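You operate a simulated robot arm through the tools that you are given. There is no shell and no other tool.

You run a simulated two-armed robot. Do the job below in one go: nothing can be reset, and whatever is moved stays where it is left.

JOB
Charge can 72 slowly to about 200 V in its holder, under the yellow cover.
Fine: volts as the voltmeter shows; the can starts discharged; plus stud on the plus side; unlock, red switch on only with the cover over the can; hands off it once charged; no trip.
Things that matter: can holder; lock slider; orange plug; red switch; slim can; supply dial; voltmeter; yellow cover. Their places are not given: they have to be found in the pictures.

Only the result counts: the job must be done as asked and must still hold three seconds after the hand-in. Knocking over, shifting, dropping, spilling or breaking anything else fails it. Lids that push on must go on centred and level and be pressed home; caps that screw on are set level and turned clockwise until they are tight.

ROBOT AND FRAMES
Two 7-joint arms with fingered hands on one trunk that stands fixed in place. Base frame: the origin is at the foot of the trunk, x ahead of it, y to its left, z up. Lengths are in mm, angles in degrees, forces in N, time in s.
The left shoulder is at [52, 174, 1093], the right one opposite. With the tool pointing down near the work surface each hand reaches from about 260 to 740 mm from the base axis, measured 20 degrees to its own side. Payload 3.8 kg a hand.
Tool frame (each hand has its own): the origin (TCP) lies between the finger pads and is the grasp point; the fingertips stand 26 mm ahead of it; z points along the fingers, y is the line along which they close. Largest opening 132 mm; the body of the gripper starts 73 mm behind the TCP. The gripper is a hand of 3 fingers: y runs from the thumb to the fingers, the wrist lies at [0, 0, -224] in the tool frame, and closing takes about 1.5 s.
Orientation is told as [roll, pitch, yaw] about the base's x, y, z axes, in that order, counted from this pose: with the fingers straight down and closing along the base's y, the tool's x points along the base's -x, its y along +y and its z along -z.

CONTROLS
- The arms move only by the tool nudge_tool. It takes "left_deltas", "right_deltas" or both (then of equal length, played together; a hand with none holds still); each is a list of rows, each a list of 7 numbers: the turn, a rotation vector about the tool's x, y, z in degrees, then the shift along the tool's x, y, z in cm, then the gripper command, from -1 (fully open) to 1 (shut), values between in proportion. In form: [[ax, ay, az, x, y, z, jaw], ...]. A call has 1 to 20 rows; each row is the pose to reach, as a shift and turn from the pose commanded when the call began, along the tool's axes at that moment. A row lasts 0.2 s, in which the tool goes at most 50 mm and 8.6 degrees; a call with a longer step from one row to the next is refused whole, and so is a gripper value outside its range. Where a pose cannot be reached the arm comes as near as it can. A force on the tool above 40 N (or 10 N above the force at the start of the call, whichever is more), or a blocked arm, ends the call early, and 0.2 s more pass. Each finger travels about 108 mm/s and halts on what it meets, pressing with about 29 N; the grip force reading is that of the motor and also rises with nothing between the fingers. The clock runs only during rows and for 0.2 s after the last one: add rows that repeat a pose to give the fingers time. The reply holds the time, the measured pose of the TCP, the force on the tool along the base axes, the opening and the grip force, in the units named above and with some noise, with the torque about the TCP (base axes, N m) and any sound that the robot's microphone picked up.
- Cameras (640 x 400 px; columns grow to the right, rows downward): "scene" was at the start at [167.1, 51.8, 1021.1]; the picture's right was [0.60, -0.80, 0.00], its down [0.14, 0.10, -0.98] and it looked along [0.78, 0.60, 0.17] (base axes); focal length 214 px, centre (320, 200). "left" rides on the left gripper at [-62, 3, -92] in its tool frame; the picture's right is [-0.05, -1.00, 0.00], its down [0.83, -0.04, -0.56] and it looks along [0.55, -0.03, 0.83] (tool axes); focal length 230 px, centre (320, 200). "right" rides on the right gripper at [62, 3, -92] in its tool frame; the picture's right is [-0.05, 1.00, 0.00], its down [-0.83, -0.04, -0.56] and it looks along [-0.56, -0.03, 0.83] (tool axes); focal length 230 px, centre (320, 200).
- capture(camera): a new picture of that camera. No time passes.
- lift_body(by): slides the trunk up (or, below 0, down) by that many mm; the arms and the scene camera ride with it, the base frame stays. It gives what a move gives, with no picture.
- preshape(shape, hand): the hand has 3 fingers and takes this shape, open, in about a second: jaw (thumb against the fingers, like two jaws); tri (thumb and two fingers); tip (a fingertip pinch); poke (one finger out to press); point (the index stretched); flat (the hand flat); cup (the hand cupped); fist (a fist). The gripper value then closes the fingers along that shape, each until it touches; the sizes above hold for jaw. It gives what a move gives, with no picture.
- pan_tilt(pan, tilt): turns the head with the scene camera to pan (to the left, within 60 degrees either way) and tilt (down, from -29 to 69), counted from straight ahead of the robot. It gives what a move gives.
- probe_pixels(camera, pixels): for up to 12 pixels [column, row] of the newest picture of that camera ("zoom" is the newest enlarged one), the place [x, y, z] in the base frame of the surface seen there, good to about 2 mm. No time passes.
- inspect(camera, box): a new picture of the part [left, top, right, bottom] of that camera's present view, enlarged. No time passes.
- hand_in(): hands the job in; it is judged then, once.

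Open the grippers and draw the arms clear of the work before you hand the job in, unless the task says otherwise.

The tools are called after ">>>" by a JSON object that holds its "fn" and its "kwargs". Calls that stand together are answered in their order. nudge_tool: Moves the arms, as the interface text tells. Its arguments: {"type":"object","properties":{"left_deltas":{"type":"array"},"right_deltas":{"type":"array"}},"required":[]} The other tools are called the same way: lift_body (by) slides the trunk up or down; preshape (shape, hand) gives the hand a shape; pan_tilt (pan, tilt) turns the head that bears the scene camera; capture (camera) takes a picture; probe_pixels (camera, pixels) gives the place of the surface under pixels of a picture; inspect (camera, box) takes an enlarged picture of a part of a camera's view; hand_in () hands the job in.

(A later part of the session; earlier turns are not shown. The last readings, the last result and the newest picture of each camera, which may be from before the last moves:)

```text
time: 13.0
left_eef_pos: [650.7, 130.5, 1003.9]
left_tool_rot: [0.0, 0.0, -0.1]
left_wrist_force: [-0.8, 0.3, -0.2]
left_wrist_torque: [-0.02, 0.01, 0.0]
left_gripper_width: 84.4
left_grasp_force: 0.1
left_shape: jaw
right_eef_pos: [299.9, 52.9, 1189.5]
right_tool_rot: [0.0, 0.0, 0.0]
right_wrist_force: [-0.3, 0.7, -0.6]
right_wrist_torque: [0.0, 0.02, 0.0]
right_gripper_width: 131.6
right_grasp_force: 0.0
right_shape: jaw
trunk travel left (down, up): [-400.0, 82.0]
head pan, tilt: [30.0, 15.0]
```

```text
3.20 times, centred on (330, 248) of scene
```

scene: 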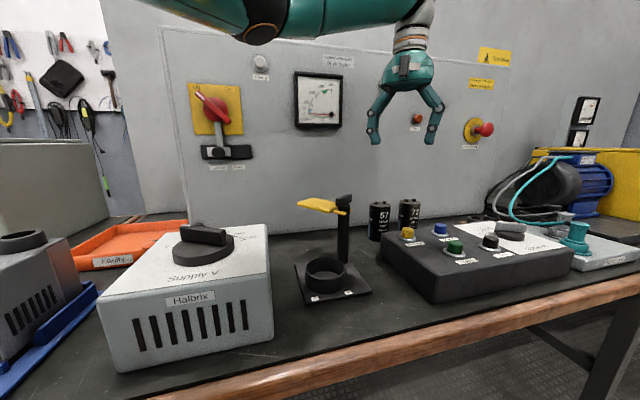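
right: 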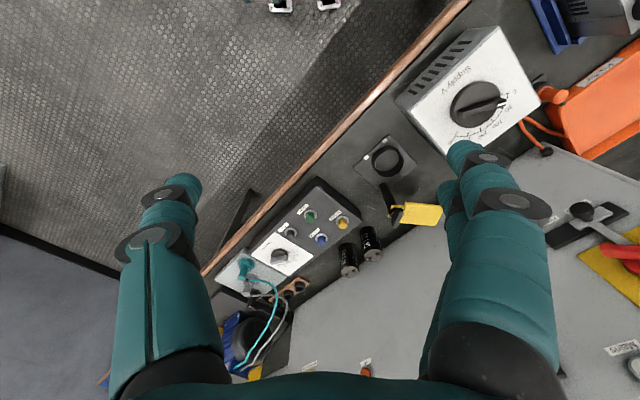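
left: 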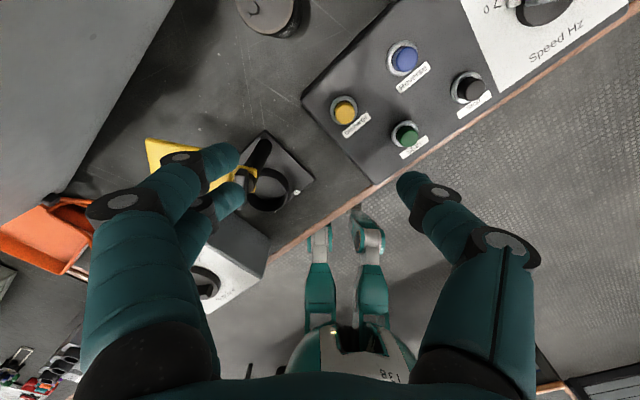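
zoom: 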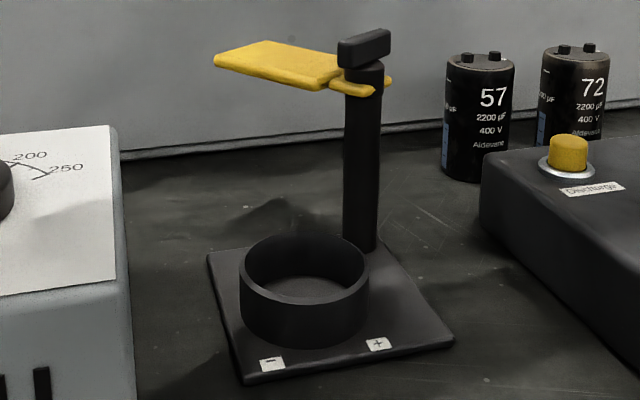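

Switch needs a clockwise quarter turn (Off upper-left to On upper-right) after the slider moves right to Free. Now I tilt the left hand 40° forward and move above can 72 at z≈920.

>>> {"fn": "nudge_tool", "kwargs": {"left_deltas": [[0, -6.67, 0, -2.7, -0.2, 1.4, -0.27], [0, -13.3, 0, -5.4, -0.4, 2.8, -0.27], [0, -20, 0, -8.1, -0.6, 4.2, -0.27], [0, -26.7, 0, -10.8, -0.8, 5.6, -0.27], [0, -33.3, 0, -13.5, -1.0, 7.0, -0.27], [0, -40, 0, -16.28, -1.2, 8.4, -0.27]]}}

>>> {"fn": "capture", "kwargs": {"camera": "left"}}

>>> {"fn": "capture", "kwargs": {"camera": "scene"}}

```text
time: 14.4
left_eef_pos: [812.6, 117.6, 916.9]
left_tool_rot: [0.0, -40.1, 0.0]
left_wrist_force: [0.1, -0.7, -0.6]
left_wrist_torque: [-0.01, -0.02, 0.0]
left_gripper_width: 84.5
left_grasp_force: 0.1
left_shape: jaw
right_eef_pos: [300.9, 53.5, 1188.3]
right_tool_rot: [0.0, 0.1, 0.0]
right_wrist_force: [-0.2, 0.3, 0.5]
right_wrist_torque: [-0.01, -0.02, -0.01]
right_gripper_width: 131.7
right_grasp_force: 0.2
right_shape: jaw
trunk travel left (down, up): [-400.0, 82.0]
head pan, tilt: [30.0, 15.0]
```

```text
taken
```

left: 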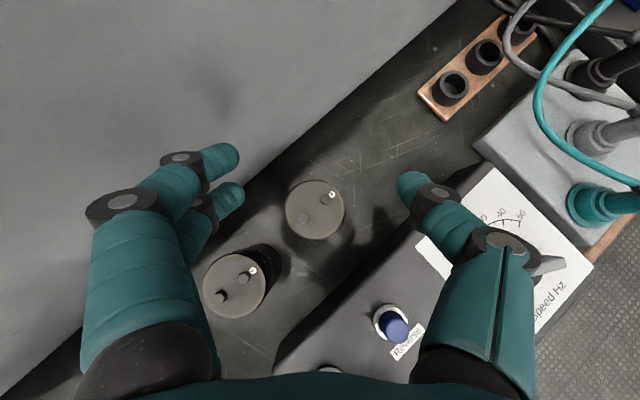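

```text
taken
```

scene: 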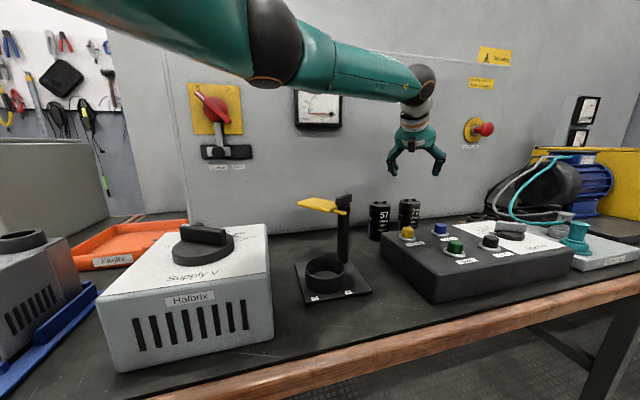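

The camera looks straight down on both cans: can 72's top at (315,210) with the plus mark at (332,194). I zoom and probe to refine centre and stud direction.

>>> {"fn": "inspect", "kwargs": {"camera": "left", "box": [270, 165, 360, 255]}}

>>> {"fn": "probe_pixels", "kwargs": {"camera": "left", "pixels": [[288, 210], [342, 210], [315, 183], [315, 237], [332, 194], [323, 197], [303, 217], [315, 210], [206, 285], [263, 280], [235, 257], [235, 312]]}}

```text
4.44 times, centred on (315, 210) of left
```

zoom: 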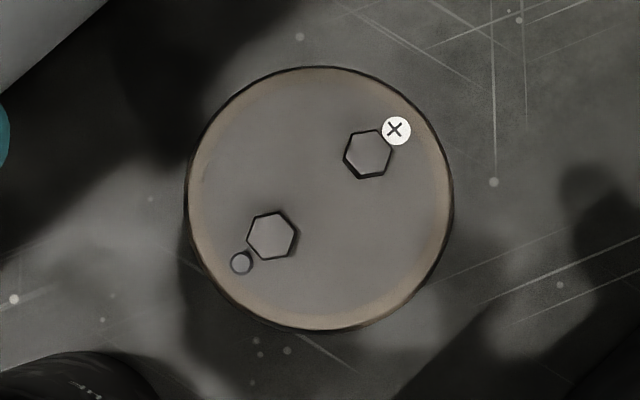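

```text
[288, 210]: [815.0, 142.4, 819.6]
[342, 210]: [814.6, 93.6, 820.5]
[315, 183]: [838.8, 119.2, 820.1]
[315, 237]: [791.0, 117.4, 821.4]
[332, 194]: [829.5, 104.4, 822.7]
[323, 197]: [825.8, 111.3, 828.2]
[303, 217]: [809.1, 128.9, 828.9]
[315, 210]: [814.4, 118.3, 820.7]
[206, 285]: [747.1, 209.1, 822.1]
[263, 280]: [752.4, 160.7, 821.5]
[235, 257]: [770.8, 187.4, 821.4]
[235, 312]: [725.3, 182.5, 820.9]
```

Can centre is (814.8,118.0) and the stud axis is about −49°, close enough to the holder's −44°. I descend vertically to z≈802 with the jaw at 84 mm.

>>> {"fn": "nudge_tool", "kwargs": {"left_deltas": [[0, 0, 0, 1.22, 0, 1.5, -0.27], [0, 0, 0, 2.45, 0, 3.0, -0.27], [0, 0, 0, 3.67, 0, 4.5, -0.27], [0, 0, 0, 4.9, 0, 6.0, -0.27], [0, 0, 0, 6.12, 0, 7.5, -0.27], [0, 0, 0, 7.34, 0, 8.98, -0.27]]}}

>>> {"fn": "capture", "kwargs": {"camera": "left"}}

>>> {"fn": "inspect", "kwargs": {"camera": "scene", "box": [350, 130, 470, 260]}}

```text
time: 15.8
left_eef_pos: [815.2, 116.8, 802.5]
left_tool_rot: [-0.1, -40.1, 0.1]
left_wrist_force: [0.3, -0.1, 0.3]
left_wrist_torque: [0.03, 0.0, -0.03]
left_gripper_width: 83.9
left_grasp_force: 0.0
left_shape: jaw
right_eef_pos: [299.7, 52.3, 1188.1]
right_tool_rot: [0.0, 0.0, 0.0]
right_wrist_force: [0.0, -0.4, -1.3]
right_wrist_torque: [0.02, 0.0, 0.02]
right_gripper_width: 132.1
right_grasp_force: 0.0
right_shape: jaw
trunk travel left (down, up): [-400.0, 82.0]
head pan, tilt: [30.0, 15.0]
```

```text
taken
```

left: 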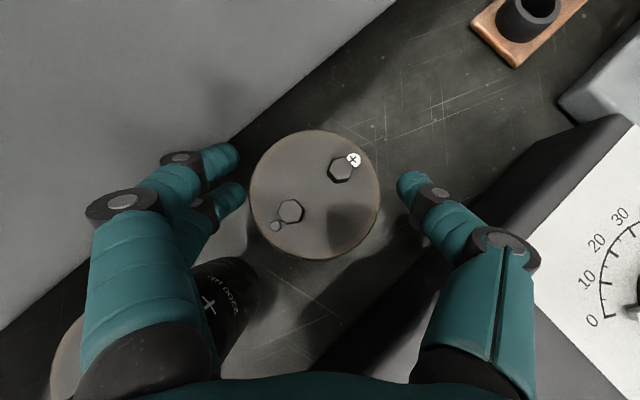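

```text
3.08 times, centred on (410, 195) of scene
```

zoom: 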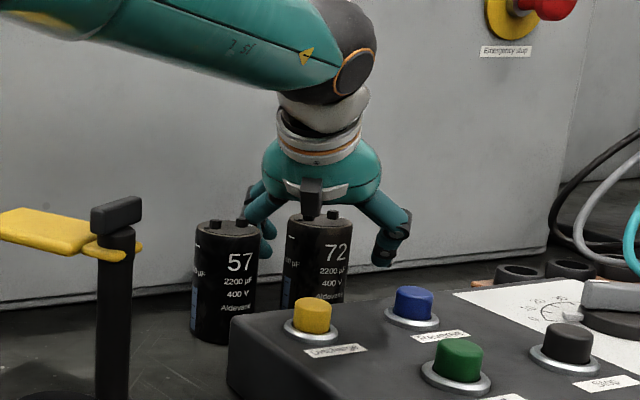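

The fingers straddle can 72 with nothing touching (forces ~0). I close the gripper on it.

>>> {"fn": "nudge_tool", "kwargs": {"left_deltas": [[0, 0, 0, 0, 0, 0, 0.3], [0, 0, 0, 0, 0, 0, 0.5], [0, 0, 0, 0, 0, 0, 0.8], [0, 0, 0, 0, 0, 0, 1], [0, 0, 0, 0, 0, 0, 1], [0, 0, 0, 0, 0, 0, 1]]}}

>>> {"fn": "capture", "kwargs": {"camera": "left"}}

```text
time: 17.2
left_eef_pos: [813.9, 117.9, 802.7]
left_tool_rot: [-0.1, -40.1, 0.1]
left_wrist_force: [1.3, 1.2, 0.1]
left_wrist_torque: [0.03, -0.02, -0.05]
left_gripper_width: 43.8
left_grasp_force: 28.9
left_shape: jaw
right_eef_pos: [298.6, 52.4, 1189.7]
right_tool_rot: [-0.1, 0.0, 0.1]
right_wrist_force: [0.1, -0.5, -0.7]
right_wrist_torque: [-0.03, 0.01, 0.03]
right_gripper_width: 132.1
right_grasp_force: 0.0
right_shape: jaw
trunk travel left (down, up): [-400.0, 82.0]
head pan, tilt: [30.0, 15.0]
```

```text
taken
```

left: 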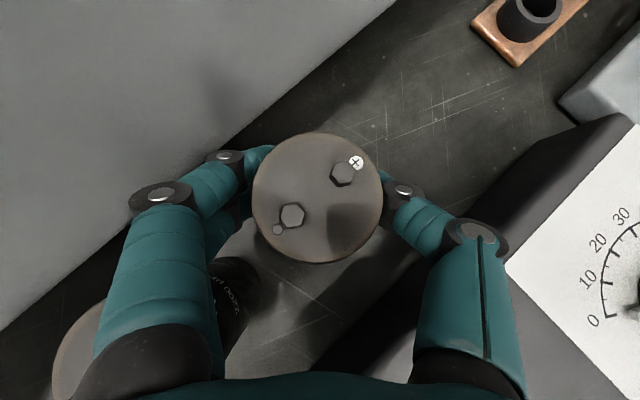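

The can is gripped (28.9 N). I lift it straight up by 115 mm.

>>> {"fn": "nudge_tool", "kwargs": {"left_deltas": [[0, 0, 0, -0.64, 0, -0.77, 1], [0, 0, 0, -1.61, 0, -1.92, 1], [0, 0, 0, -2.57, 0, -3.06, 1], [0, 0, 0, -3.54, 0, -4.21, 1], [0, 0, 0, -4.5, 0, -5.36, 1], [0, 0, 0, -5.47, 0, -6.51, 1], [0, 0, 0, -6.43, 0, -7.66, 1], [0, 0, 0, -7.39, 0, -8.81, 1]]}}

>>> {"fn": "capture", "kwargs": {"camera": "left"}}

>>> {"fn": "capture", "kwargs": {"camera": "scene"}}

```text
time: 19.0
left_eef_pos: [815.8, 117.1, 919.0]
left_tool_rot: [0.1, -39.9, 0.0]
left_wrist_force: [0.1, -0.4, -3.3]
left_wrist_torque: [0.0, -0.01, 0.0]
left_gripper_width: 43.7
left_grasp_force: 29.1
left_shape: jaw
right_eef_pos: [298.8, 52.9, 1189.3]
right_tool_rot: [-0.1, -0.1, 0.0]
right_wrist_force: [0.1, -0.4, -0.4]
right_wrist_torque: [-0.02, 0.0, 0.01]
right_gripper_width: 131.8
right_grasp_force: 0.0
right_shape: jaw
trunk travel left (down, up): [-400.0, 82.0]
head pan, tilt: [30.0, 15.0]
```

```text
taken
```

left: 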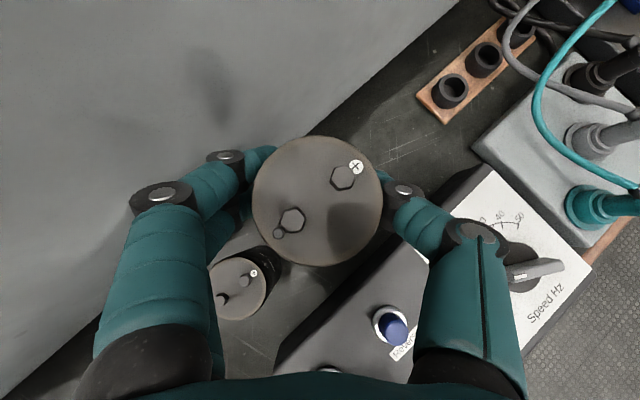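

```text
taken
```

scene: 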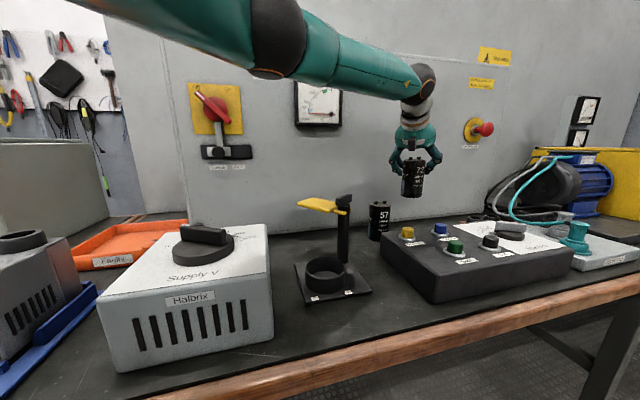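

The can hangs securely (≈3.3 N). Before moving, I measure the holder ring centre precisely from the scene view.

>>> {"fn": "inspect", "kwargs": {"camera": "scene", "box": [290, 245, 380, 310]}}

>>> {"fn": "inspect", "kwargs": {"camera": "right", "box": [350, 125, 430, 185]}}

```text
6.15 times, centred on (335, 278) of scene
```

zoom: 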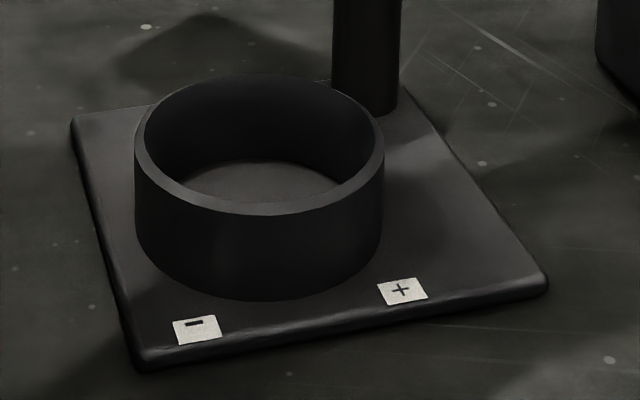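

```text
6.67 times, centred on (390, 155) of right
```

zoom: 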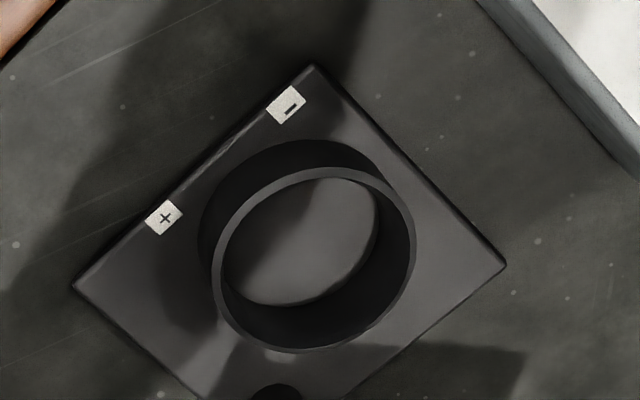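

I probe the rim points in the right-camera zoom.

>>> {"fn": "probe_pixels", "kwargs": {"camera": "zoom", "pixels": [[217, 262], [411, 245], [313, 172], [305, 348], [243, 205], [385, 197], [235, 313], [395, 300], [300, 250], [165, 217], [286, 104], [275, 388]]}}

```text
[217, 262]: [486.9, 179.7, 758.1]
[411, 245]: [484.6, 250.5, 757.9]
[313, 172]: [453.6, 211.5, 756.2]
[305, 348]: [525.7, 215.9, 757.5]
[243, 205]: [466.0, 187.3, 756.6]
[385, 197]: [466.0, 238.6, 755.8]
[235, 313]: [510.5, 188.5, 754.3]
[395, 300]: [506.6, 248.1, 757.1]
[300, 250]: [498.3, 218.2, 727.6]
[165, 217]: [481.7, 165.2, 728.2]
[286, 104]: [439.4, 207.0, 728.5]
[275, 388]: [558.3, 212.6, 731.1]
```

Ring centre is about (489.5,215.5), rim z 757.5, floor 728. I probe the held can's top to get its offset from the TCP.

>>> {"fn": "probe_pixels", "kwargs": {"camera": "left", "pixels": [[256, 202], [378, 202], [317, 141], [317, 262], [317, 202], [356, 166], [279, 233]]}}

```text
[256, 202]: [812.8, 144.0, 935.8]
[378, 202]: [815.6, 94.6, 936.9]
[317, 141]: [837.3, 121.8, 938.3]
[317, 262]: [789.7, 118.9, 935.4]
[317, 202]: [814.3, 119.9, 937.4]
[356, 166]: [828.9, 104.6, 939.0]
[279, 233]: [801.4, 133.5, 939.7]
```

Can centre is about TCP+(0,1.5), stud axis −46°. I move back over the button box to about (470,95,930), staying clear of the post.

>>> {"fn": "nudge_tool", "kwargs": {"left_deltas": [[0, 0, 0, 1.6, -0.15, -1.4, 1], [0, 0, 0, 4.2, -0.4, -3.8, 1], [0, 0, 0, 7.1, -0.64, -6.4, 1], [0, 0, 0, 10.0, -0.9, -9.0, 1], [0, 0, 0, 12.9, -1.15, -11.6, 1], [0, 0, 0, 15.8, -1.4, -14.2, 1], [0, 0, 0, 18.7, -1.68, -16.8, 1], [0, 0, 0, 21.6, -1.94, -19.4, 1], [0, 0, 0, 24.2, -2.2, -21.8, 1], [0, 0, 0, 25.6, -2.3, -23.1, 1]]}}

>>> {"fn": "capture", "kwargs": {"camera": "scene"}}

>>> {"fn": "capture", "kwargs": {"camera": "right"}}

```text
time: 21.2
left_eef_pos: [471.3, 93.9, 930.7]
left_tool_rot: [0.1, -40.0, 0.1]
left_wrist_force: [-0.2, -0.2, -3.1]
left_wrist_torque: [0.01, -0.04, 0.0]
left_gripper_width: 43.4
left_grasp_force: 29.1
left_shape: jaw
right_eef_pos: [298.5, 53.2, 1189.0]
right_tool_rot: [0.1, 0.0, 0.0]
right_wrist_force: [0.2, -0.8, 0.3]
right_wrist_torque: [0.0, 0.02, 0.01]
right_gripper_width: 132.2
right_grasp_force: 0.1
right_shape: jaw
trunk travel left (down, up): [-400.0, 82.0]
head pan, tilt: [30.0, 15.0]
```

```text
taken
```

scene: 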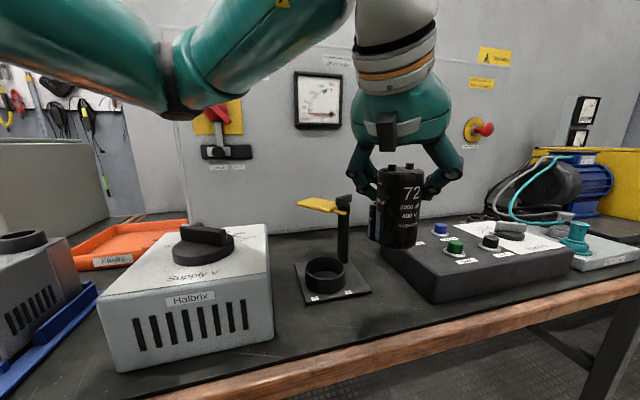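

```text
taken
```

right: 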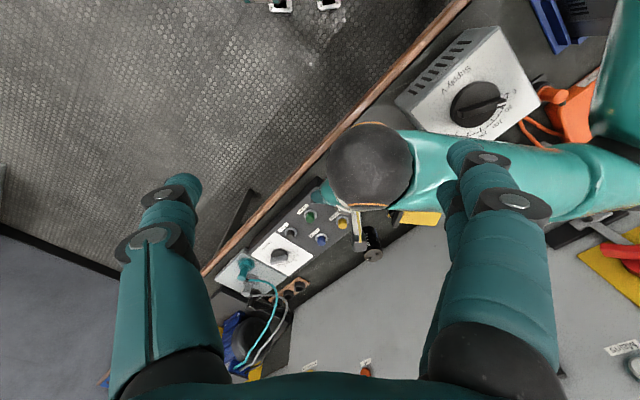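

The arm's elbow is out to the left; I probe its position to make sure it will not touch the panel or the supply.

>>> {"fn": "probe_pixels", "kwargs": {"camera": "scene", "pixels": [[170, 105], [190, 100], [120, 80], [230, 60], [60, 60], [410, 60]]}}

>>> {"fn": "probe_pixels", "kwargs": {"camera": "right", "pixels": [[610, 100], [600, 130], [560, 170], [630, 60]]}}

```text
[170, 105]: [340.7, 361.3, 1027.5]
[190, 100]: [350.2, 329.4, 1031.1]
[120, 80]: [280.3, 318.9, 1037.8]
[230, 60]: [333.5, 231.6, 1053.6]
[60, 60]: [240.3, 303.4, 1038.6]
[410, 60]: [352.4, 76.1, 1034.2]
```

```text
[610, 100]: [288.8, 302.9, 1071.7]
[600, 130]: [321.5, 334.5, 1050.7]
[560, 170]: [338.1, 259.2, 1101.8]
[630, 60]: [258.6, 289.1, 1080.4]
```

Elbow is near (330,350,1060), well clear. I shift the can over the ring centre.

>>> {"fn": "nudge_tool", "kwargs": {"left_deltas": [[0, 0, 0, -0.2, 1.6, 0.17, 1], [0, 0, 0, -0.5, 4.0, 0.42, 1], [0, 0, 0, -0.81, 6.5, 0.68, 1], [0, 0, 0, -1.12, 9.0, 0.94, 1], [0, 0, 0, -1.38, 11.1, 1.16, 1], [0, 0, 0, -1.49, 11.95, 1.25, 1]]}}

>>> {"fn": "capture", "kwargs": {"camera": "left"}}

>>> {"fn": "capture", "kwargs": {"camera": "scene"}}

>>> {"fn": "probe_pixels", "kwargs": {"camera": "left", "pixels": [[256, 202], [378, 202], [317, 141], [317, 262], [317, 202], [356, 166], [279, 233]]}}

```text
time: 22.6
left_eef_pos: [491.3, 213.4, 929.3]
left_tool_rot: [-0.1, -40.0, 0.0]
left_wrist_force: [0.2, -0.3, -2.8]
left_wrist_torque: [-0.05, 0.01, 0.0]
left_gripper_width: 43.5
left_grasp_force: 28.7
left_shape: jaw
right_eef_pos: [299.1, 53.4, 1189.5]
right_tool_rot: [0.1, -0.1, 0.0]
right_wrist_force: [-0.2, -0.4, 0.5]
right_wrist_torque: [0.0, 0.02, -0.01]
right_gripper_width: 131.8
right_grasp_force: 0.0
right_shape: jaw
trunk travel left (down, up): [-400.0, 82.0]
head pan, tilt: [30.0, 15.0]
```

```text
taken
```

left: 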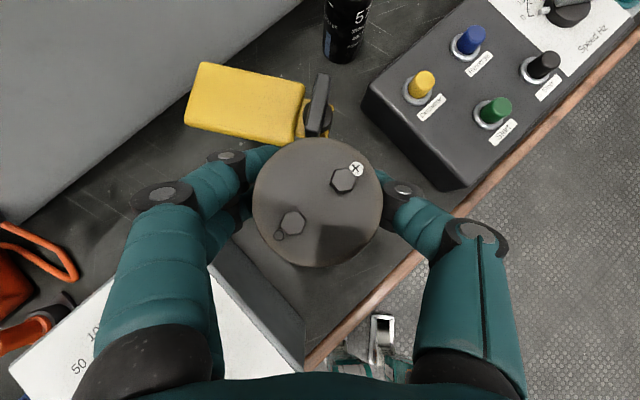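

```text
taken
```

scene: 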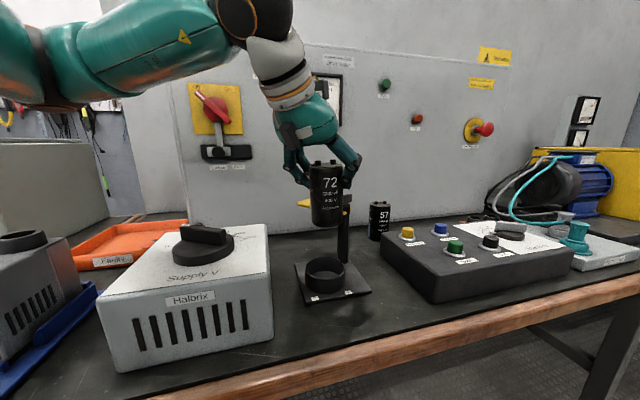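

```text
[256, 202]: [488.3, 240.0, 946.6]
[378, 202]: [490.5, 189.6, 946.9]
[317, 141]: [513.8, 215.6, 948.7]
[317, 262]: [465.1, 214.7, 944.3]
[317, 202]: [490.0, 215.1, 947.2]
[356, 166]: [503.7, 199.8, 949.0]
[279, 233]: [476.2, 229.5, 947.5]
```

The can is centred over the ring: (489.5,215). I probe the cover corners to verify finger clearance before descending.

>>> {"fn": "probe_pixels", "kwargs": {"camera": "left", "pixels": [[189, 125], [294, 141], [302, 87], [203, 66], [315, 75], [325, 130], [318, 105], [250, 105], [325, 108], [313, 120]]}}

>>> {"fn": "inspect", "kwargs": {"camera": "left", "box": [170, 40, 390, 180]}}

```text
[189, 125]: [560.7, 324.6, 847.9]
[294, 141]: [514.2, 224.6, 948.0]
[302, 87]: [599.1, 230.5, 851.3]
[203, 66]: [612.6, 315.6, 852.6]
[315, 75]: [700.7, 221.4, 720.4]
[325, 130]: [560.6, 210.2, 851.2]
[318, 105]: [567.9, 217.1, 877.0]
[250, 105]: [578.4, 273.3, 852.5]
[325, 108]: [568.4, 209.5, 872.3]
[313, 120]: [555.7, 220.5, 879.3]
```

```text
2.86 times, centred on (280, 110) of left
```

zoom: 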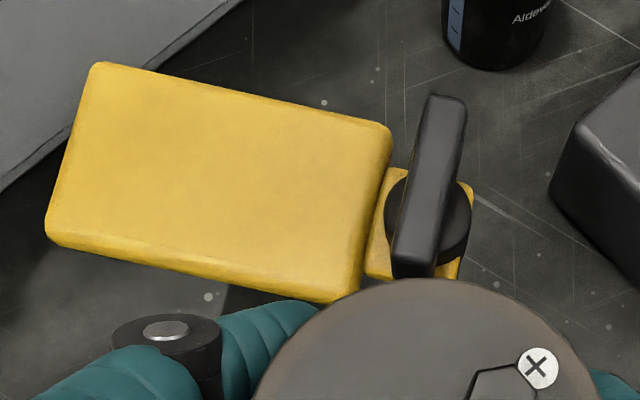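

The cover plate's nearest corner is about (545,238,850). I probe the forward finger's knuckle to check its clearance while descending.

>>> {"fn": "probe_pixels", "kwargs": {"camera": "left", "pixels": [[228, 154], [215, 154], [262, 150], [200, 178], [240, 175], [165, 190], [403, 188]]}}

```text
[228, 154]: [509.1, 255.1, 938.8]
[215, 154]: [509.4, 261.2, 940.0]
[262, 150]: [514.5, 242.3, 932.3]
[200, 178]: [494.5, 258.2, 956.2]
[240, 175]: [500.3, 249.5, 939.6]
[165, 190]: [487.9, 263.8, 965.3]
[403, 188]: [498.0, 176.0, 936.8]
```

Finger clearance to the cover is about 28 mm. I descend 112 mm so the can bottom enters the ring and stops just above the floor.

>>> {"fn": "nudge_tool", "kwargs": {"left_deltas": [[0, 0, 0, 0.9, 0, 1.07, 1], [0, 0, 0, 1.8, 0, 2.15, 1], [0, 0, 0, 2.7, 0, 3.22, 1], [0, 0, 0, 3.6, 0, 4.29, 1], [0, 0, 0, 4.5, 0, 5.36, 1], [0, 0, 0, 5.4, 0, 6.43, 1], [0, 0, 0, 6.3, 0, 7.51, 1], [0, 0, 0, 7.2, 0, 8.58, 1]]}}

>>> {"fn": "capture", "kwargs": {"camera": "scene"}}

>>> {"fn": "inspect", "kwargs": {"camera": "scene", "box": [270, 180, 390, 310]}}

```text
time: 24.4
left_eef_pos: [490.4, 214.2, 817.5]
left_tool_rot: [0.1, -39.9, 0.0]
left_wrist_force: [-0.2, 0.2, -2.8]
left_wrist_torque: [0.0, 0.02, -0.03]
left_gripper_width: 43.2
left_grasp_force: 29.0
left_shape: jaw
right_eef_pos: [299.6, 54.6, 1189.2]
right_tool_rot: [0.1, 0.1, 0.1]
right_wrist_force: [-0.6, -0.4, -0.1]
right_wrist_torque: [0.0, 0.03, 0.04]
right_gripper_width: 131.9
right_grasp_force: 0.0
right_shape: jaw
trunk travel left (down, up): [-400.0, 82.0]
head pan, tilt: [30.0, 15.0]
```

```text
taken
```

scene: 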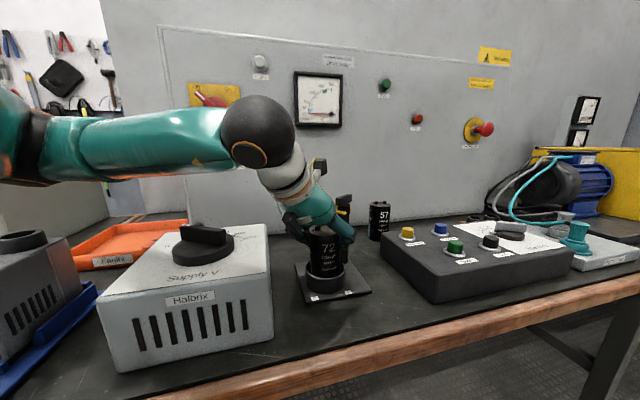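

```text
3.08 times, centred on (330, 245) of scene
```

zoom: 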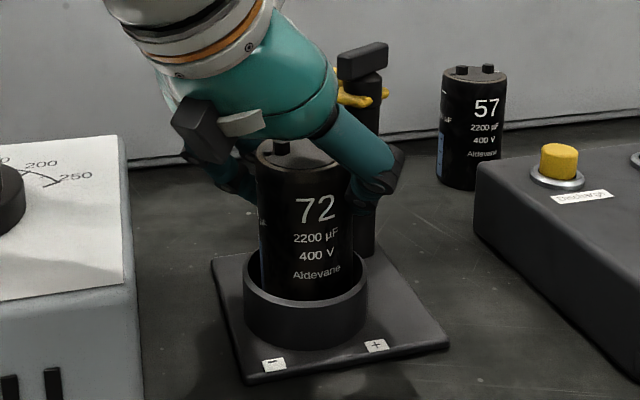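

The can is inside the ring, 5–6 mm above the floor. I lower 5 mm more gently and read the force.

>>> {"fn": "nudge_tool", "kwargs": {"left_deltas": [[0, 0, 0, 0.1, 0, 0.115, 1], [0, 0, 0, 0.2, 0, 0.23, 1], [0, 0, 0, 0.32, 0, 0.38, 1]]}}

>>> {"fn": "capture", "kwargs": {"camera": "left"}}

```text
time: 25.2
left_eef_pos: [490.0, 214.3, 813.5]
left_tool_rot: [-0.1, -40.0, 0.0]
left_wrist_force: [0.8, -0.2, -3.7]
left_wrist_torque: [0.02, -0.02, -0.02]
left_gripper_width: 43.4
left_grasp_force: 28.9
left_shape: jaw
right_eef_pos: [298.7, 53.7, 1189.5]
right_tool_rot: [0.0, 0.0, 0.0]
right_wrist_force: [-0.7, -0.1, 0.3]
right_wrist_torque: [-0.05, 0.03, -0.01]
right_gripper_width: 131.6
right_grasp_force: 0.2
right_shape: jaw
trunk travel left (down, up): [-400.0, 82.0]
head pan, tilt: [30.0, 15.0]
```

```text
taken
```

left: 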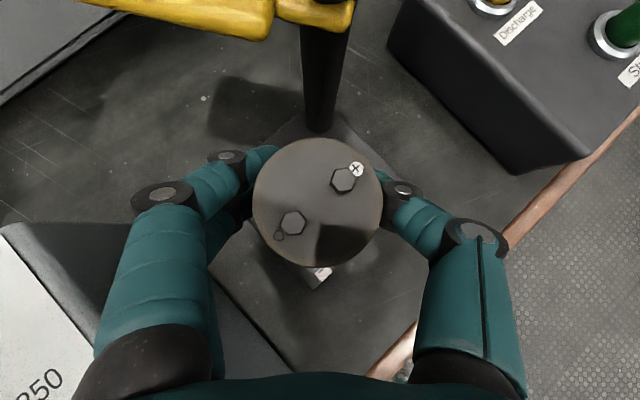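

Not yet on the floor (force still −3.7 N, z 813.5). I lower in 1 mm steps by another 3 mm.

>>> {"fn": "nudge_tool", "kwargs": {"left_deltas": [[0, 0, 0, 0.064, 0, 0.077, 1], [0, 0, 0, 0.128, 0, 0.153, 1], [0, 0, 0, 0.192, 0, 0.23, 1]]}}

```text
time: 26.0
left_eef_pos: [491.2, 213.6, 810.1]
left_tool_rot: [0.0, -40.1, 0.1]
left_wrist_force: [2.2, 0.1, 4.8]
left_wrist_torque: [-0.02, 0.02, -0.02]
left_gripper_width: 43.7
left_grasp_force: 28.9
left_shape: jaw
right_eef_pos: [298.2, 54.3, 1188.9]
right_tool_rot: [0.0, -0.1, 0.0]
right_wrist_force: [-0.5, 0.4, -0.7]
right_wrist_torque: [0.01, 0.02, 0.02]
right_gripper_width: 131.8
right_grasp_force: 0.0
right_shape: jaw
trunk travel left (down, up): [-400.0, 82.0]
head pan, tilt: [30.0, 15.0]
```

The can touches down (force +4.8 N). I open the jaw to 84 mm.

>>> {"fn": "nudge_tool", "kwargs": {"left_deltas": [[0, 0, 0, 0, 0, 0, 0.3], [0, 0, 0, 0, 0, 0, 0.1], [0, 0, 0, 0, 0, 0, -0.1], [0, 0, 0, 0, 0, 0, -0.27], [0, 0, 0, 0, 0, 0, -0.27], [0, 0, 0, 0, 0, 0, -0.27]]}}

>>> {"fn": "capture", "kwargs": {"camera": "left"}}

>>> {"fn": "inspect", "kwargs": {"camera": "scene", "box": [270, 180, 390, 310]}}

```text
time: 27.4
left_eef_pos: [490.3, 213.4, 811.1]
left_tool_rot: [0.0, -40.0, 0.1]
left_wrist_force: [0.0, 0.0, 0.0]
left_wrist_torque: [-0.01, -0.01, 0.0]
left_gripper_width: 83.4
left_grasp_force: 0.0
left_shape: jaw
right_eef_pos: [299.7, 53.6, 1189.3]
right_tool_rot: [-0.1, 0.0, -0.1]
right_wrist_force: [0.1, -0.3, -0.3]
right_wrist_torque: [0.03, -0.02, 0.0]
right_gripper_width: 131.8
right_grasp_force: 0.1
right_shape: jaw
trunk travel left (down, up): [-400.0, 82.0]
head pan, tilt: [30.0, 15.0]
```

```text
taken
```

left: 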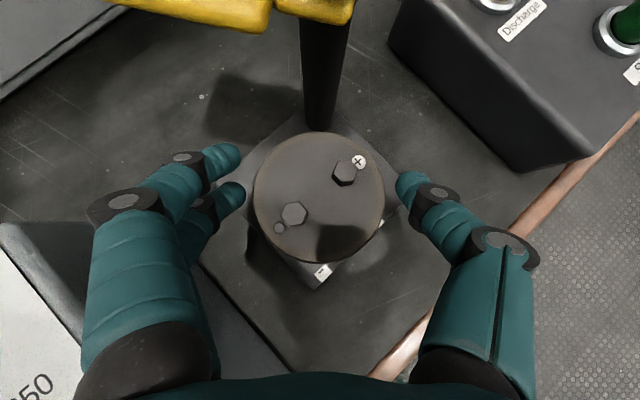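

```text
3.08 times, centred on (330, 245) of scene
```

zoom: 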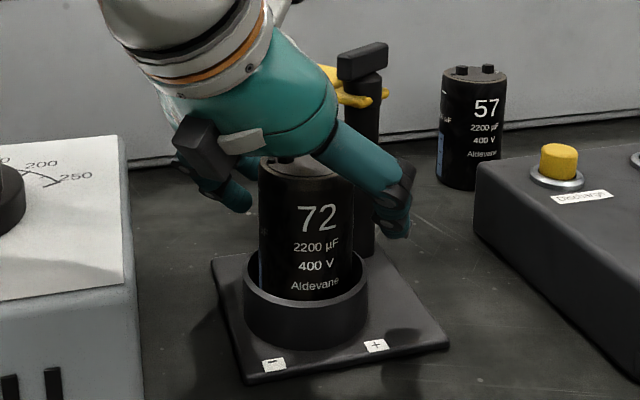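

The can stands in its ring, released. I lift the hand straight up 140 mm.

>>> {"fn": "nudge_tool", "kwargs": {"left_deltas": [[0, 0, 0, -0.9, 0, -1.07, -0.27], [0, 0, 0, -2.25, 0, -2.68, -0.27], [0, 0, 0, -3.6, 0, -4.29, -0.27], [0, 0, 0, -4.95, 0, -5.9, -0.27], [0, 0, 0, -6.3, 0, -7.51, -0.27], [0, 0, 0, -7.65, 0, -9.11, -0.27], [0, 0, 0, -9.0, 0, -10.72, -0.27]]}}

>>> {"fn": "capture", "kwargs": {"camera": "left"}}

>>> {"fn": "capture", "kwargs": {"camera": "scene"}}

>>> {"fn": "inspect", "kwargs": {"camera": "left", "box": [170, 60, 400, 220]}}

```text
time: 29.0
left_eef_pos: [490.6, 213.9, 949.6]
left_tool_rot: [0.0, -39.9, 0.1]
left_wrist_force: [0.1, 0.3, -0.5]
left_wrist_torque: [-0.03, 0.0, 0.03]
left_gripper_width: 83.5
left_grasp_force: 0.1
left_shape: jaw
right_eef_pos: [299.4, 53.2, 1189.9]
right_tool_rot: [0.0, -0.1, -0.1]
right_wrist_force: [1.0, 1.0, 0.0]
right_wrist_torque: [0.01, -0.01, -0.01]
right_gripper_width: 131.6
right_grasp_force: 0.1
right_shape: jaw
trunk travel left (down, up): [-400.0, 82.0]
head pan, tilt: [30.0, 15.0]
```

```text
taken
```

left: 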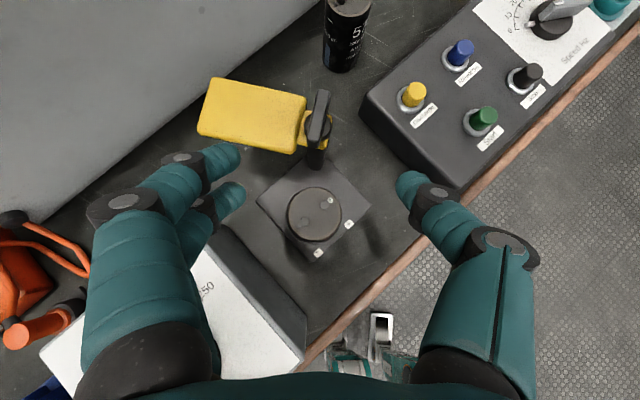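

```text
taken
```

scene: 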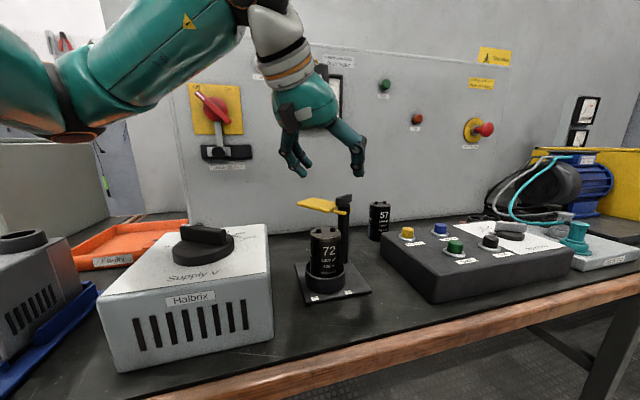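

```text
2.50 times, centred on (285, 140) of left
```

zoom: 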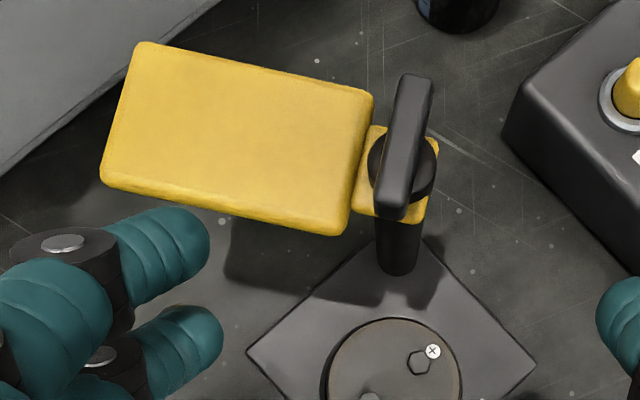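

The can stands properly with "+" stud toward the "+" label. I probe the cover plate corners and the T-knob to plan swinging the cover over the can.

>>> {"fn": "probe_pixels", "kwargs": {"camera": "zoom", "pixels": [[150, 54], [362, 102], [340, 215], [116, 172], [415, 85], [393, 205], [420, 80], [385, 210], [372, 150], [430, 190], [395, 330], [432, 352]]}}

>>> {"fn": "inspect", "kwargs": {"camera": "scene", "box": [280, 180, 370, 260]}}

>>> {"fn": "inspect", "kwargs": {"camera": "scene", "box": [290, 60, 350, 135]}}

```text
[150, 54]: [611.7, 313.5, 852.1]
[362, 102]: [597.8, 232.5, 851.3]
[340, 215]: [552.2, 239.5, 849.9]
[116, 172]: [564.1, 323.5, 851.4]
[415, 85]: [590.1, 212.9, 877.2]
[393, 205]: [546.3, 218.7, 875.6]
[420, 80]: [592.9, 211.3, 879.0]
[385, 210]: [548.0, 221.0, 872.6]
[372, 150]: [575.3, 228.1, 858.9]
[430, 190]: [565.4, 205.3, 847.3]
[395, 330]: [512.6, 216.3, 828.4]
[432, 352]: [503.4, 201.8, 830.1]
```

```text
5.00 times, centred on (325, 220) of scene
```

zoom: 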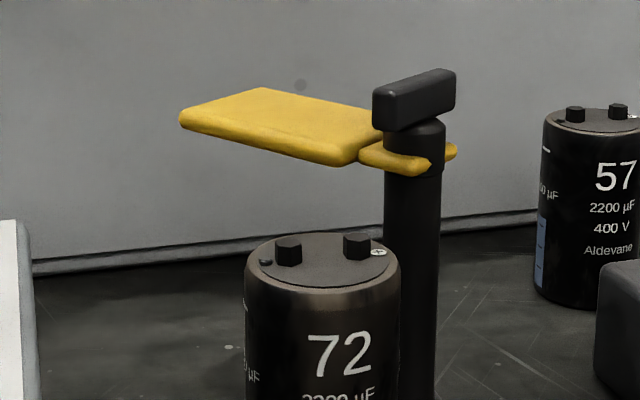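

```text
5.33 times, centred on (320, 98) of scene
```

zoom: 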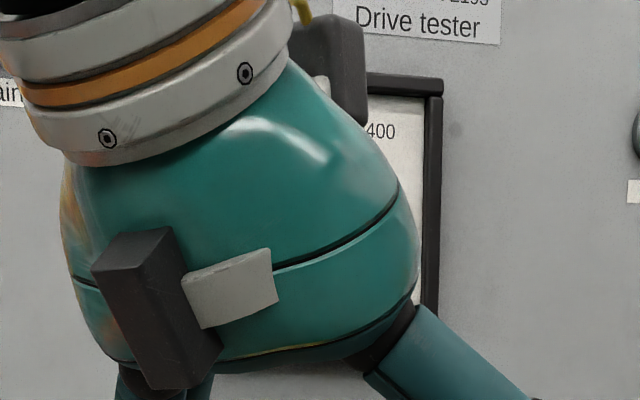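

The cover's pivot is near (569.5,215.5) with the plate axis at 81°; the can is at 180° from it, so it needs ~99° counter-clockwise. First I untilt the left hand while rising 30 mm.

>>> {"fn": "nudge_tool", "kwargs": {"left_deltas": [[0, 8, 0, -0.38, 0, -0.46, -0.2], [0, 16, 0, -0.77, 0, -0.92, -0.1], [0, 24, 0, -1.16, 0, -1.38, -0.09], [0, 32, 0, -1.54, 0, -1.84, -0.09], [0, 40, 0, -1.93, 0, -2.3, -0.09]]}}

```text
time: 30.2
left_eef_pos: [490.6, 213.8, 980.9]
left_tool_rot: [0.0, 0.0, 0.0]
left_wrist_force: [0.8, -0.9, 0.2]
left_wrist_torque: [0.0, 0.0, 0.01]
left_gripper_width: 72.3
left_grasp_force: 0.1
left_shape: jaw
right_eef_pos: [299.4, 53.8, 1189.9]
right_tool_rot: [0.0, 0.1, 0.0]
right_wrist_force: [-0.9, 0.5, 0.3]
right_wrist_torque: [0.01, 0.01, 0.0]
right_gripper_width: 131.8
right_grasp_force: 0.1
right_shape: jaw
trunk travel left (down, up): [-400.0, 82.0]
head pan, tilt: [30.0, 15.0]
```

Now I rotate the left hand to yaw −99 and move above the cover plate.

>>> {"fn": "nudge_tool", "kwargs": {"left_deltas": [[0, 0, 7.62, -0.7, 0.58, 0.19, -0.09], [0, 0, 15.2, -1.39, 1.16, 0.38, -0.09], [0, 0, 22.8, -2.09, 1.74, 0.58, -0.09], [0, 0, 30.5, -2.78, 2.33, 0.77, -0.09], [0, 0, 38.1, -3.48, 2.91, 0.96, -0.09], [0, 0, 45.7, -4.18, 3.49, 1.15, -0.09], [0, 0, 53.3, -4.87, 4.07, 1.35, -0.09], [0, 0, 60.9, -5.57, 4.65, 1.54, -0.09], [0, 0, 68.5, -6.27, 5.23, 1.73, -0.09], [0, 0, 76.2, -6.96, 5.82, 1.92, -0.09], [0, 0, 83.8, -7.66, 6.4, 2.12, -0.09], [0, 0, 91.4, -8.35, 6.98, 2.31, -0.09], [0, 0, 99, -9.05, 7.56, 2.5, -0.09]]}}

>>> {"fn": "capture", "kwargs": {"camera": "left"}}

>>> {"fn": "capture", "kwargs": {"camera": "scene"}}

```text
time: 33.0
left_eef_pos: [582.2, 289.4, 954.7]
left_tool_rot: [0.0, 0.0, -99.1]
left_wrist_force: [0.0, 0.9, -0.8]
left_wrist_torque: [-0.01, 0.03, 0.0]
left_gripper_width: 72.5
left_grasp_force: 0.1
left_shape: jaw
right_eef_pos: [299.6, 53.1, 1188.9]
right_tool_rot: [0.1, 0.0, 0.0]
right_wrist_force: [0.6, 0.3, 0.2]
right_wrist_torque: [-0.02, -0.01, -0.02]
right_gripper_width: 132.0
right_grasp_force: 0.1
right_shape: jaw
trunk travel left (down, up): [-400.0, 82.0]
head pan, tilt: [30.0, 15.0]
```

```text
taken
```

left: 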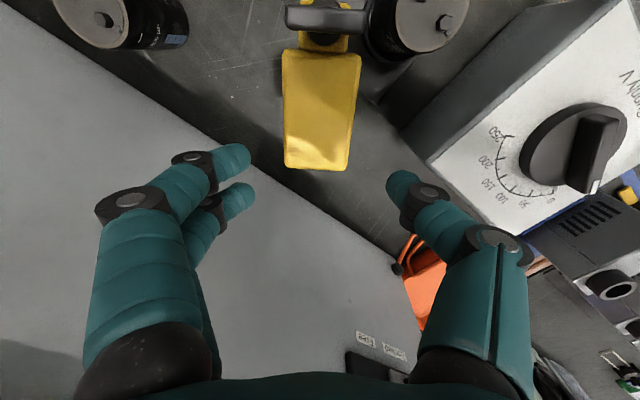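

```text
taken
```

scene: 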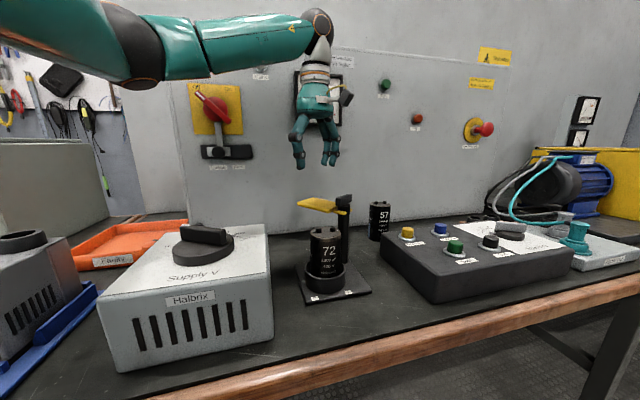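

The plate lies centred between the fingers in the left view. I descend to z≈869 so the fingers cage the plate edges.

>>> {"fn": "nudge_tool", "kwargs": {"left_deltas": [[0, 0, 0, 0, 0, 1.5, -0.09], [0, 0, 0, 0, 0, 3.0, -0.09], [0, 0, 0, 0, 0, 4.5, -0.09], [0, 0, 0, 0, 0, 6.0, -0.09], [0, 0, 0, 0, 0, 7.3, -0.09], [0, 0, 0, 0, 0, 8.5, -0.09]]}}

>>> {"fn": "capture", "kwargs": {"camera": "left"}}

>>> {"fn": "inspect", "kwargs": {"camera": "scene", "box": [270, 110, 390, 260]}}

```text
time: 34.4
left_eef_pos: [581.1, 290.4, 869.3]
left_tool_rot: [-0.1, 0.0, -99.1]
left_wrist_force: [-0.2, 0.3, -0.4]
left_wrist_torque: [0.0, 0.0, -0.02]
left_gripper_width: 72.4
left_grasp_force: 0.0
left_shape: jaw
right_eef_pos: [299.2, 53.1, 1190.2]
right_tool_rot: [0.0, -0.1, 0.1]
right_wrist_force: [0.0, -0.3, 0.0]
right_wrist_torque: [0.0, -0.04, 0.01]
right_gripper_width: 131.9
right_grasp_force: 0.1
right_shape: jaw
trunk travel left (down, up): [-400.0, 82.0]
head pan, tilt: [30.0, 15.0]
```

```text
taken
```

left: 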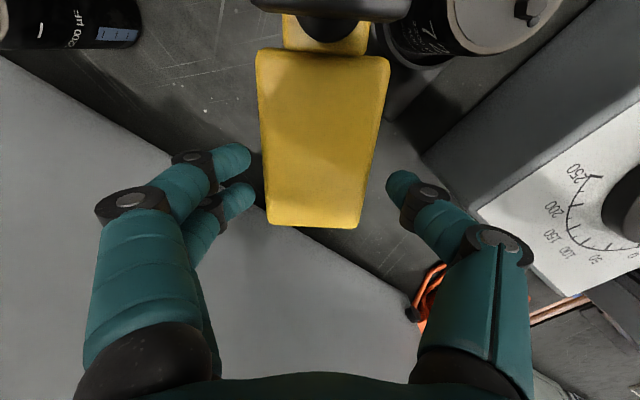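

```text
2.67 times, centred on (330, 185) of scene
```

zoom: 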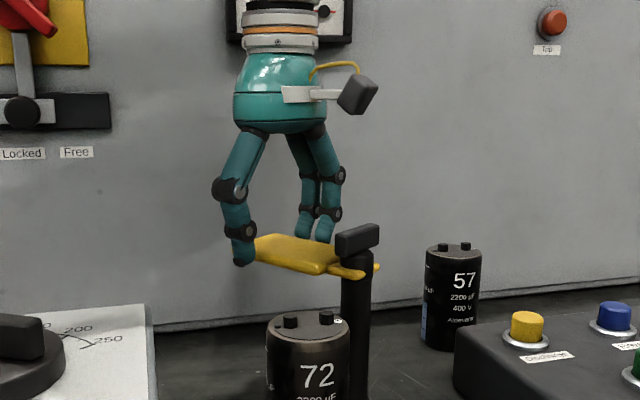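

I check the fingertip heights relative to the plate edge (852) before sweeping.

>>> {"fn": "probe_pixels", "kwargs": {"camera": "left", "pixels": [[235, 155], [248, 160], [240, 195], [395, 185], [390, 195], [262, 70], [387, 75], [275, 220], [355, 220], [325, 140]]}}

```text
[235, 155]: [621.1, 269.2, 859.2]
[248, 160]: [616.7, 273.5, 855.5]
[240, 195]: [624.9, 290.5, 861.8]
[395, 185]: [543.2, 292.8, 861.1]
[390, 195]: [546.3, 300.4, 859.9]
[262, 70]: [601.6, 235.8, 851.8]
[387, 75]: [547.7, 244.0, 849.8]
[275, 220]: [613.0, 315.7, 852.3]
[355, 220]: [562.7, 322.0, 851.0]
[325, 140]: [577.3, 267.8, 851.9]
```

Fingertips overlap the plate edge height. I sweep the first 56° along the arc around the post.

>>> {"fn": "nudge_tool", "kwargs": {"left_deltas": [[0, 0, -7, -0.056, -0.914, 0, -0.09], [0, 0, -14, -0.223, -1.814, 0, -0.09], [0, 0, -21, -0.498, -2.688, 0, -0.09], [0, 0, -28, -0.878, -3.521, 0, -0.09], [0, 0, -35, -1.356, -4.302, 0, -0.09], [0, 0, -42, -1.926, -5.018, 0, -0.09], [0, 0, -49, -2.58, -5.66, 0, -0.09], [0, 0, -56, -3.306, -6.218, 0, -0.09]]}}

>>> {"fn": "capture", "kwargs": {"camera": "left"}}

>>> {"fn": "capture", "kwargs": {"camera": "scene"}}

```text
time: 36.2
left_eef_pos: [515.6, 267.3, 870.5]
left_tool_rot: [0.0, 0.0, -42.8]
left_wrist_force: [-0.4, -0.2, 0.7]
left_wrist_torque: [-0.01, -0.02, -0.02]
left_gripper_width: 72.8
left_grasp_force: 0.1
left_shape: jaw
right_eef_pos: [298.7, 53.4, 1189.4]
right_tool_rot: [0.0, 0.0, 0.0]
right_wrist_force: [0.1, 0.5, 0.3]
right_wrist_torque: [0.02, 0.0, -0.01]
right_gripper_width: 131.7
right_grasp_force: 0.1
right_shape: jaw
trunk travel left (down, up): [-400.0, 82.0]
head pan, tilt: [30.0, 15.0]
```

```text
taken
```

left: 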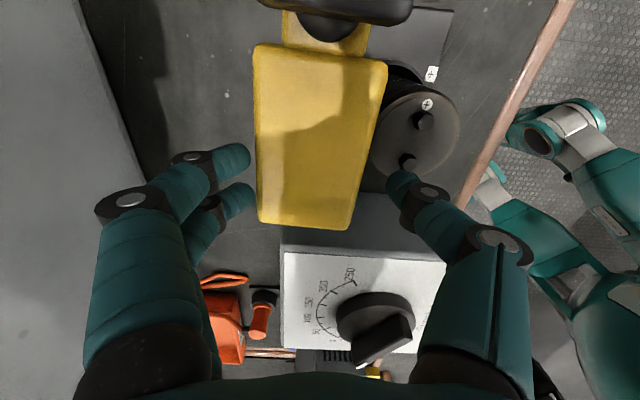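

```text
taken
```

scene: 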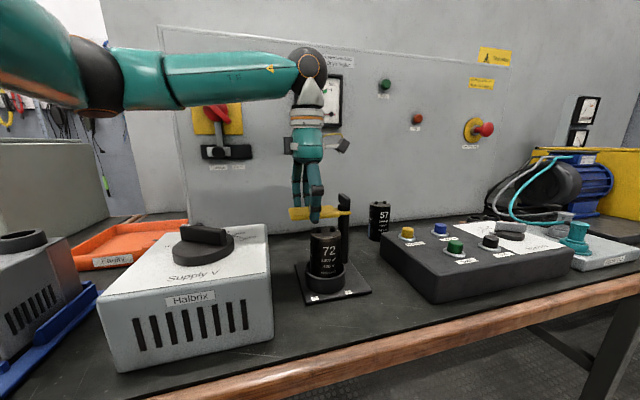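

The cover is following the fingers (plate now ~131°). I continue another 42°, raised 2 mm to clear the studs.

>>> {"fn": "nudge_tool", "kwargs": {"left_deltas": [[0, 0, -7, -0.056, -0.914, -0.2, -0.09], [0, 0, -14, -0.223, -1.814, -0.2, -0.09], [0, 0, -21, -0.498, -2.688, -0.2, -0.09], [0, 0, -28, -0.878, -3.521, -0.2, -0.09], [0, 0, -35, -1.356, -4.302, -0.2, -0.09], [0, 0, -42, -1.926, -5.018, -0.2, -0.09]]}}

>>> {"fn": "capture", "kwargs": {"camera": "left"}}

>>> {"fn": "inspect", "kwargs": {"camera": "scene", "box": [250, 140, 390, 310]}}

```text
time: 37.6
left_eef_pos: [495.5, 217.3, 873.7]
left_tool_rot: [0.1, -0.1, -0.8]
left_wrist_force: [0.1, 0.7, 0.8]
left_wrist_torque: [0.01, 0.02, 0.04]
left_gripper_width: 72.7
left_grasp_force: 0.0
left_shape: jaw
right_eef_pos: [298.8, 53.6, 1189.0]
right_tool_rot: [0.0, 0.0, 0.0]
right_wrist_force: [0.3, 0.7, -0.6]
right_wrist_torque: [-0.02, 0.0, 0.01]
right_gripper_width: 132.1
right_grasp_force: 0.1
right_shape: jaw
trunk travel left (down, up): [-400.0, 82.0]
head pan, tilt: [30.0, 15.0]
```

```text
taken
```

left: 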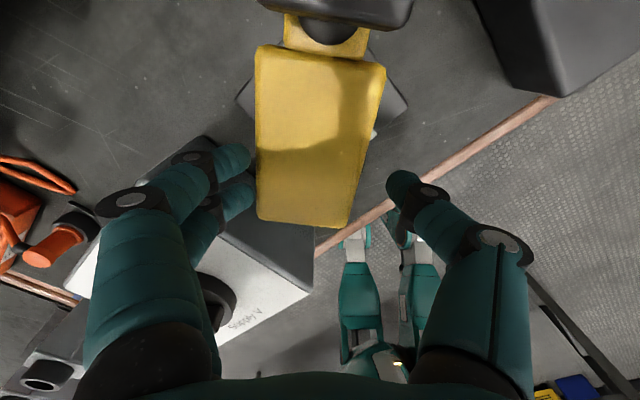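

```text
2.35 times, centred on (320, 225) of scene
```

zoom: 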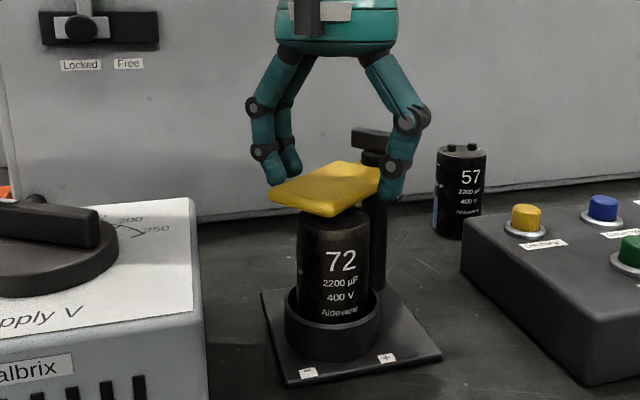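

The plate now sits over the can. I probe its corners to measure the remaining angle.

>>> {"fn": "probe_pixels", "kwargs": {"camera": "left", "pixels": [[264, 60], [377, 75], [266, 212], [340, 218], [320, 140], [300, 25], [345, 45]]}}

```text
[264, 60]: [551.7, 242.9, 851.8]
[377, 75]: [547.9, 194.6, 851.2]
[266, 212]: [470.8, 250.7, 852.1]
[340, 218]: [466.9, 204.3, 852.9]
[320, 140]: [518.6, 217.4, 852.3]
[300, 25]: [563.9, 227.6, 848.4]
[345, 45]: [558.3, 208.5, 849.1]
```

The plate is at about 174°. I sweep 6° more.

>>> {"fn": "nudge_tool", "kwargs": {"left_deltas": [[0, 0, -3, -0.01, -0.393, 0, -0.09], [0, 0, -6, -0.041, -0.784, 0, -0.09]]}}

>>> {"fn": "capture", "kwargs": {"camera": "left"}}

>>> {"fn": "probe_pixels", "kwargs": {"camera": "left", "pixels": [[264, 60], [377, 75], [266, 212], [340, 218], [320, 140], [300, 25], [345, 45]]}}

```text
time: 38.2
left_eef_pos: [493.6, 209.4, 873.1]
left_tool_rot: [0.0, 0.0, 5.1]
left_wrist_force: [0.0, 0.5, 0.0]
left_wrist_torque: [0.02, -0.02, -0.05]
left_gripper_width: 73.0
left_grasp_force: 0.1
left_shape: jaw
right_eef_pos: [299.0, 53.9, 1189.0]
right_tool_rot: [0.0, 0.0, 0.0]
right_wrist_force: [0.2, 0.4, 0.4]
right_wrist_torque: [-0.01, 0.03, 0.01]
right_gripper_width: 131.9
right_grasp_force: 0.1
right_shape: jaw
trunk travel left (down, up): [-400.0, 82.0]
head pan, tilt: [30.0, 15.0]
```

```text
taken
```

left: 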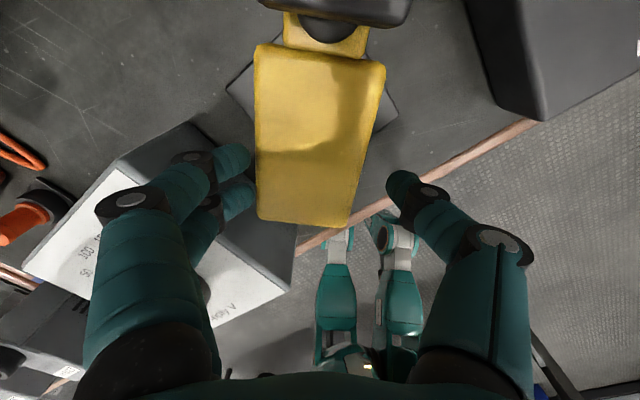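

```text
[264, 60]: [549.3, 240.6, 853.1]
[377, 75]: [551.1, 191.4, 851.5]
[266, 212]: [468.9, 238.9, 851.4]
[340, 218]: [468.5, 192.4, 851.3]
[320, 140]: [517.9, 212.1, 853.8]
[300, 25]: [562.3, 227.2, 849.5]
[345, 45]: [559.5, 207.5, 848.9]
```

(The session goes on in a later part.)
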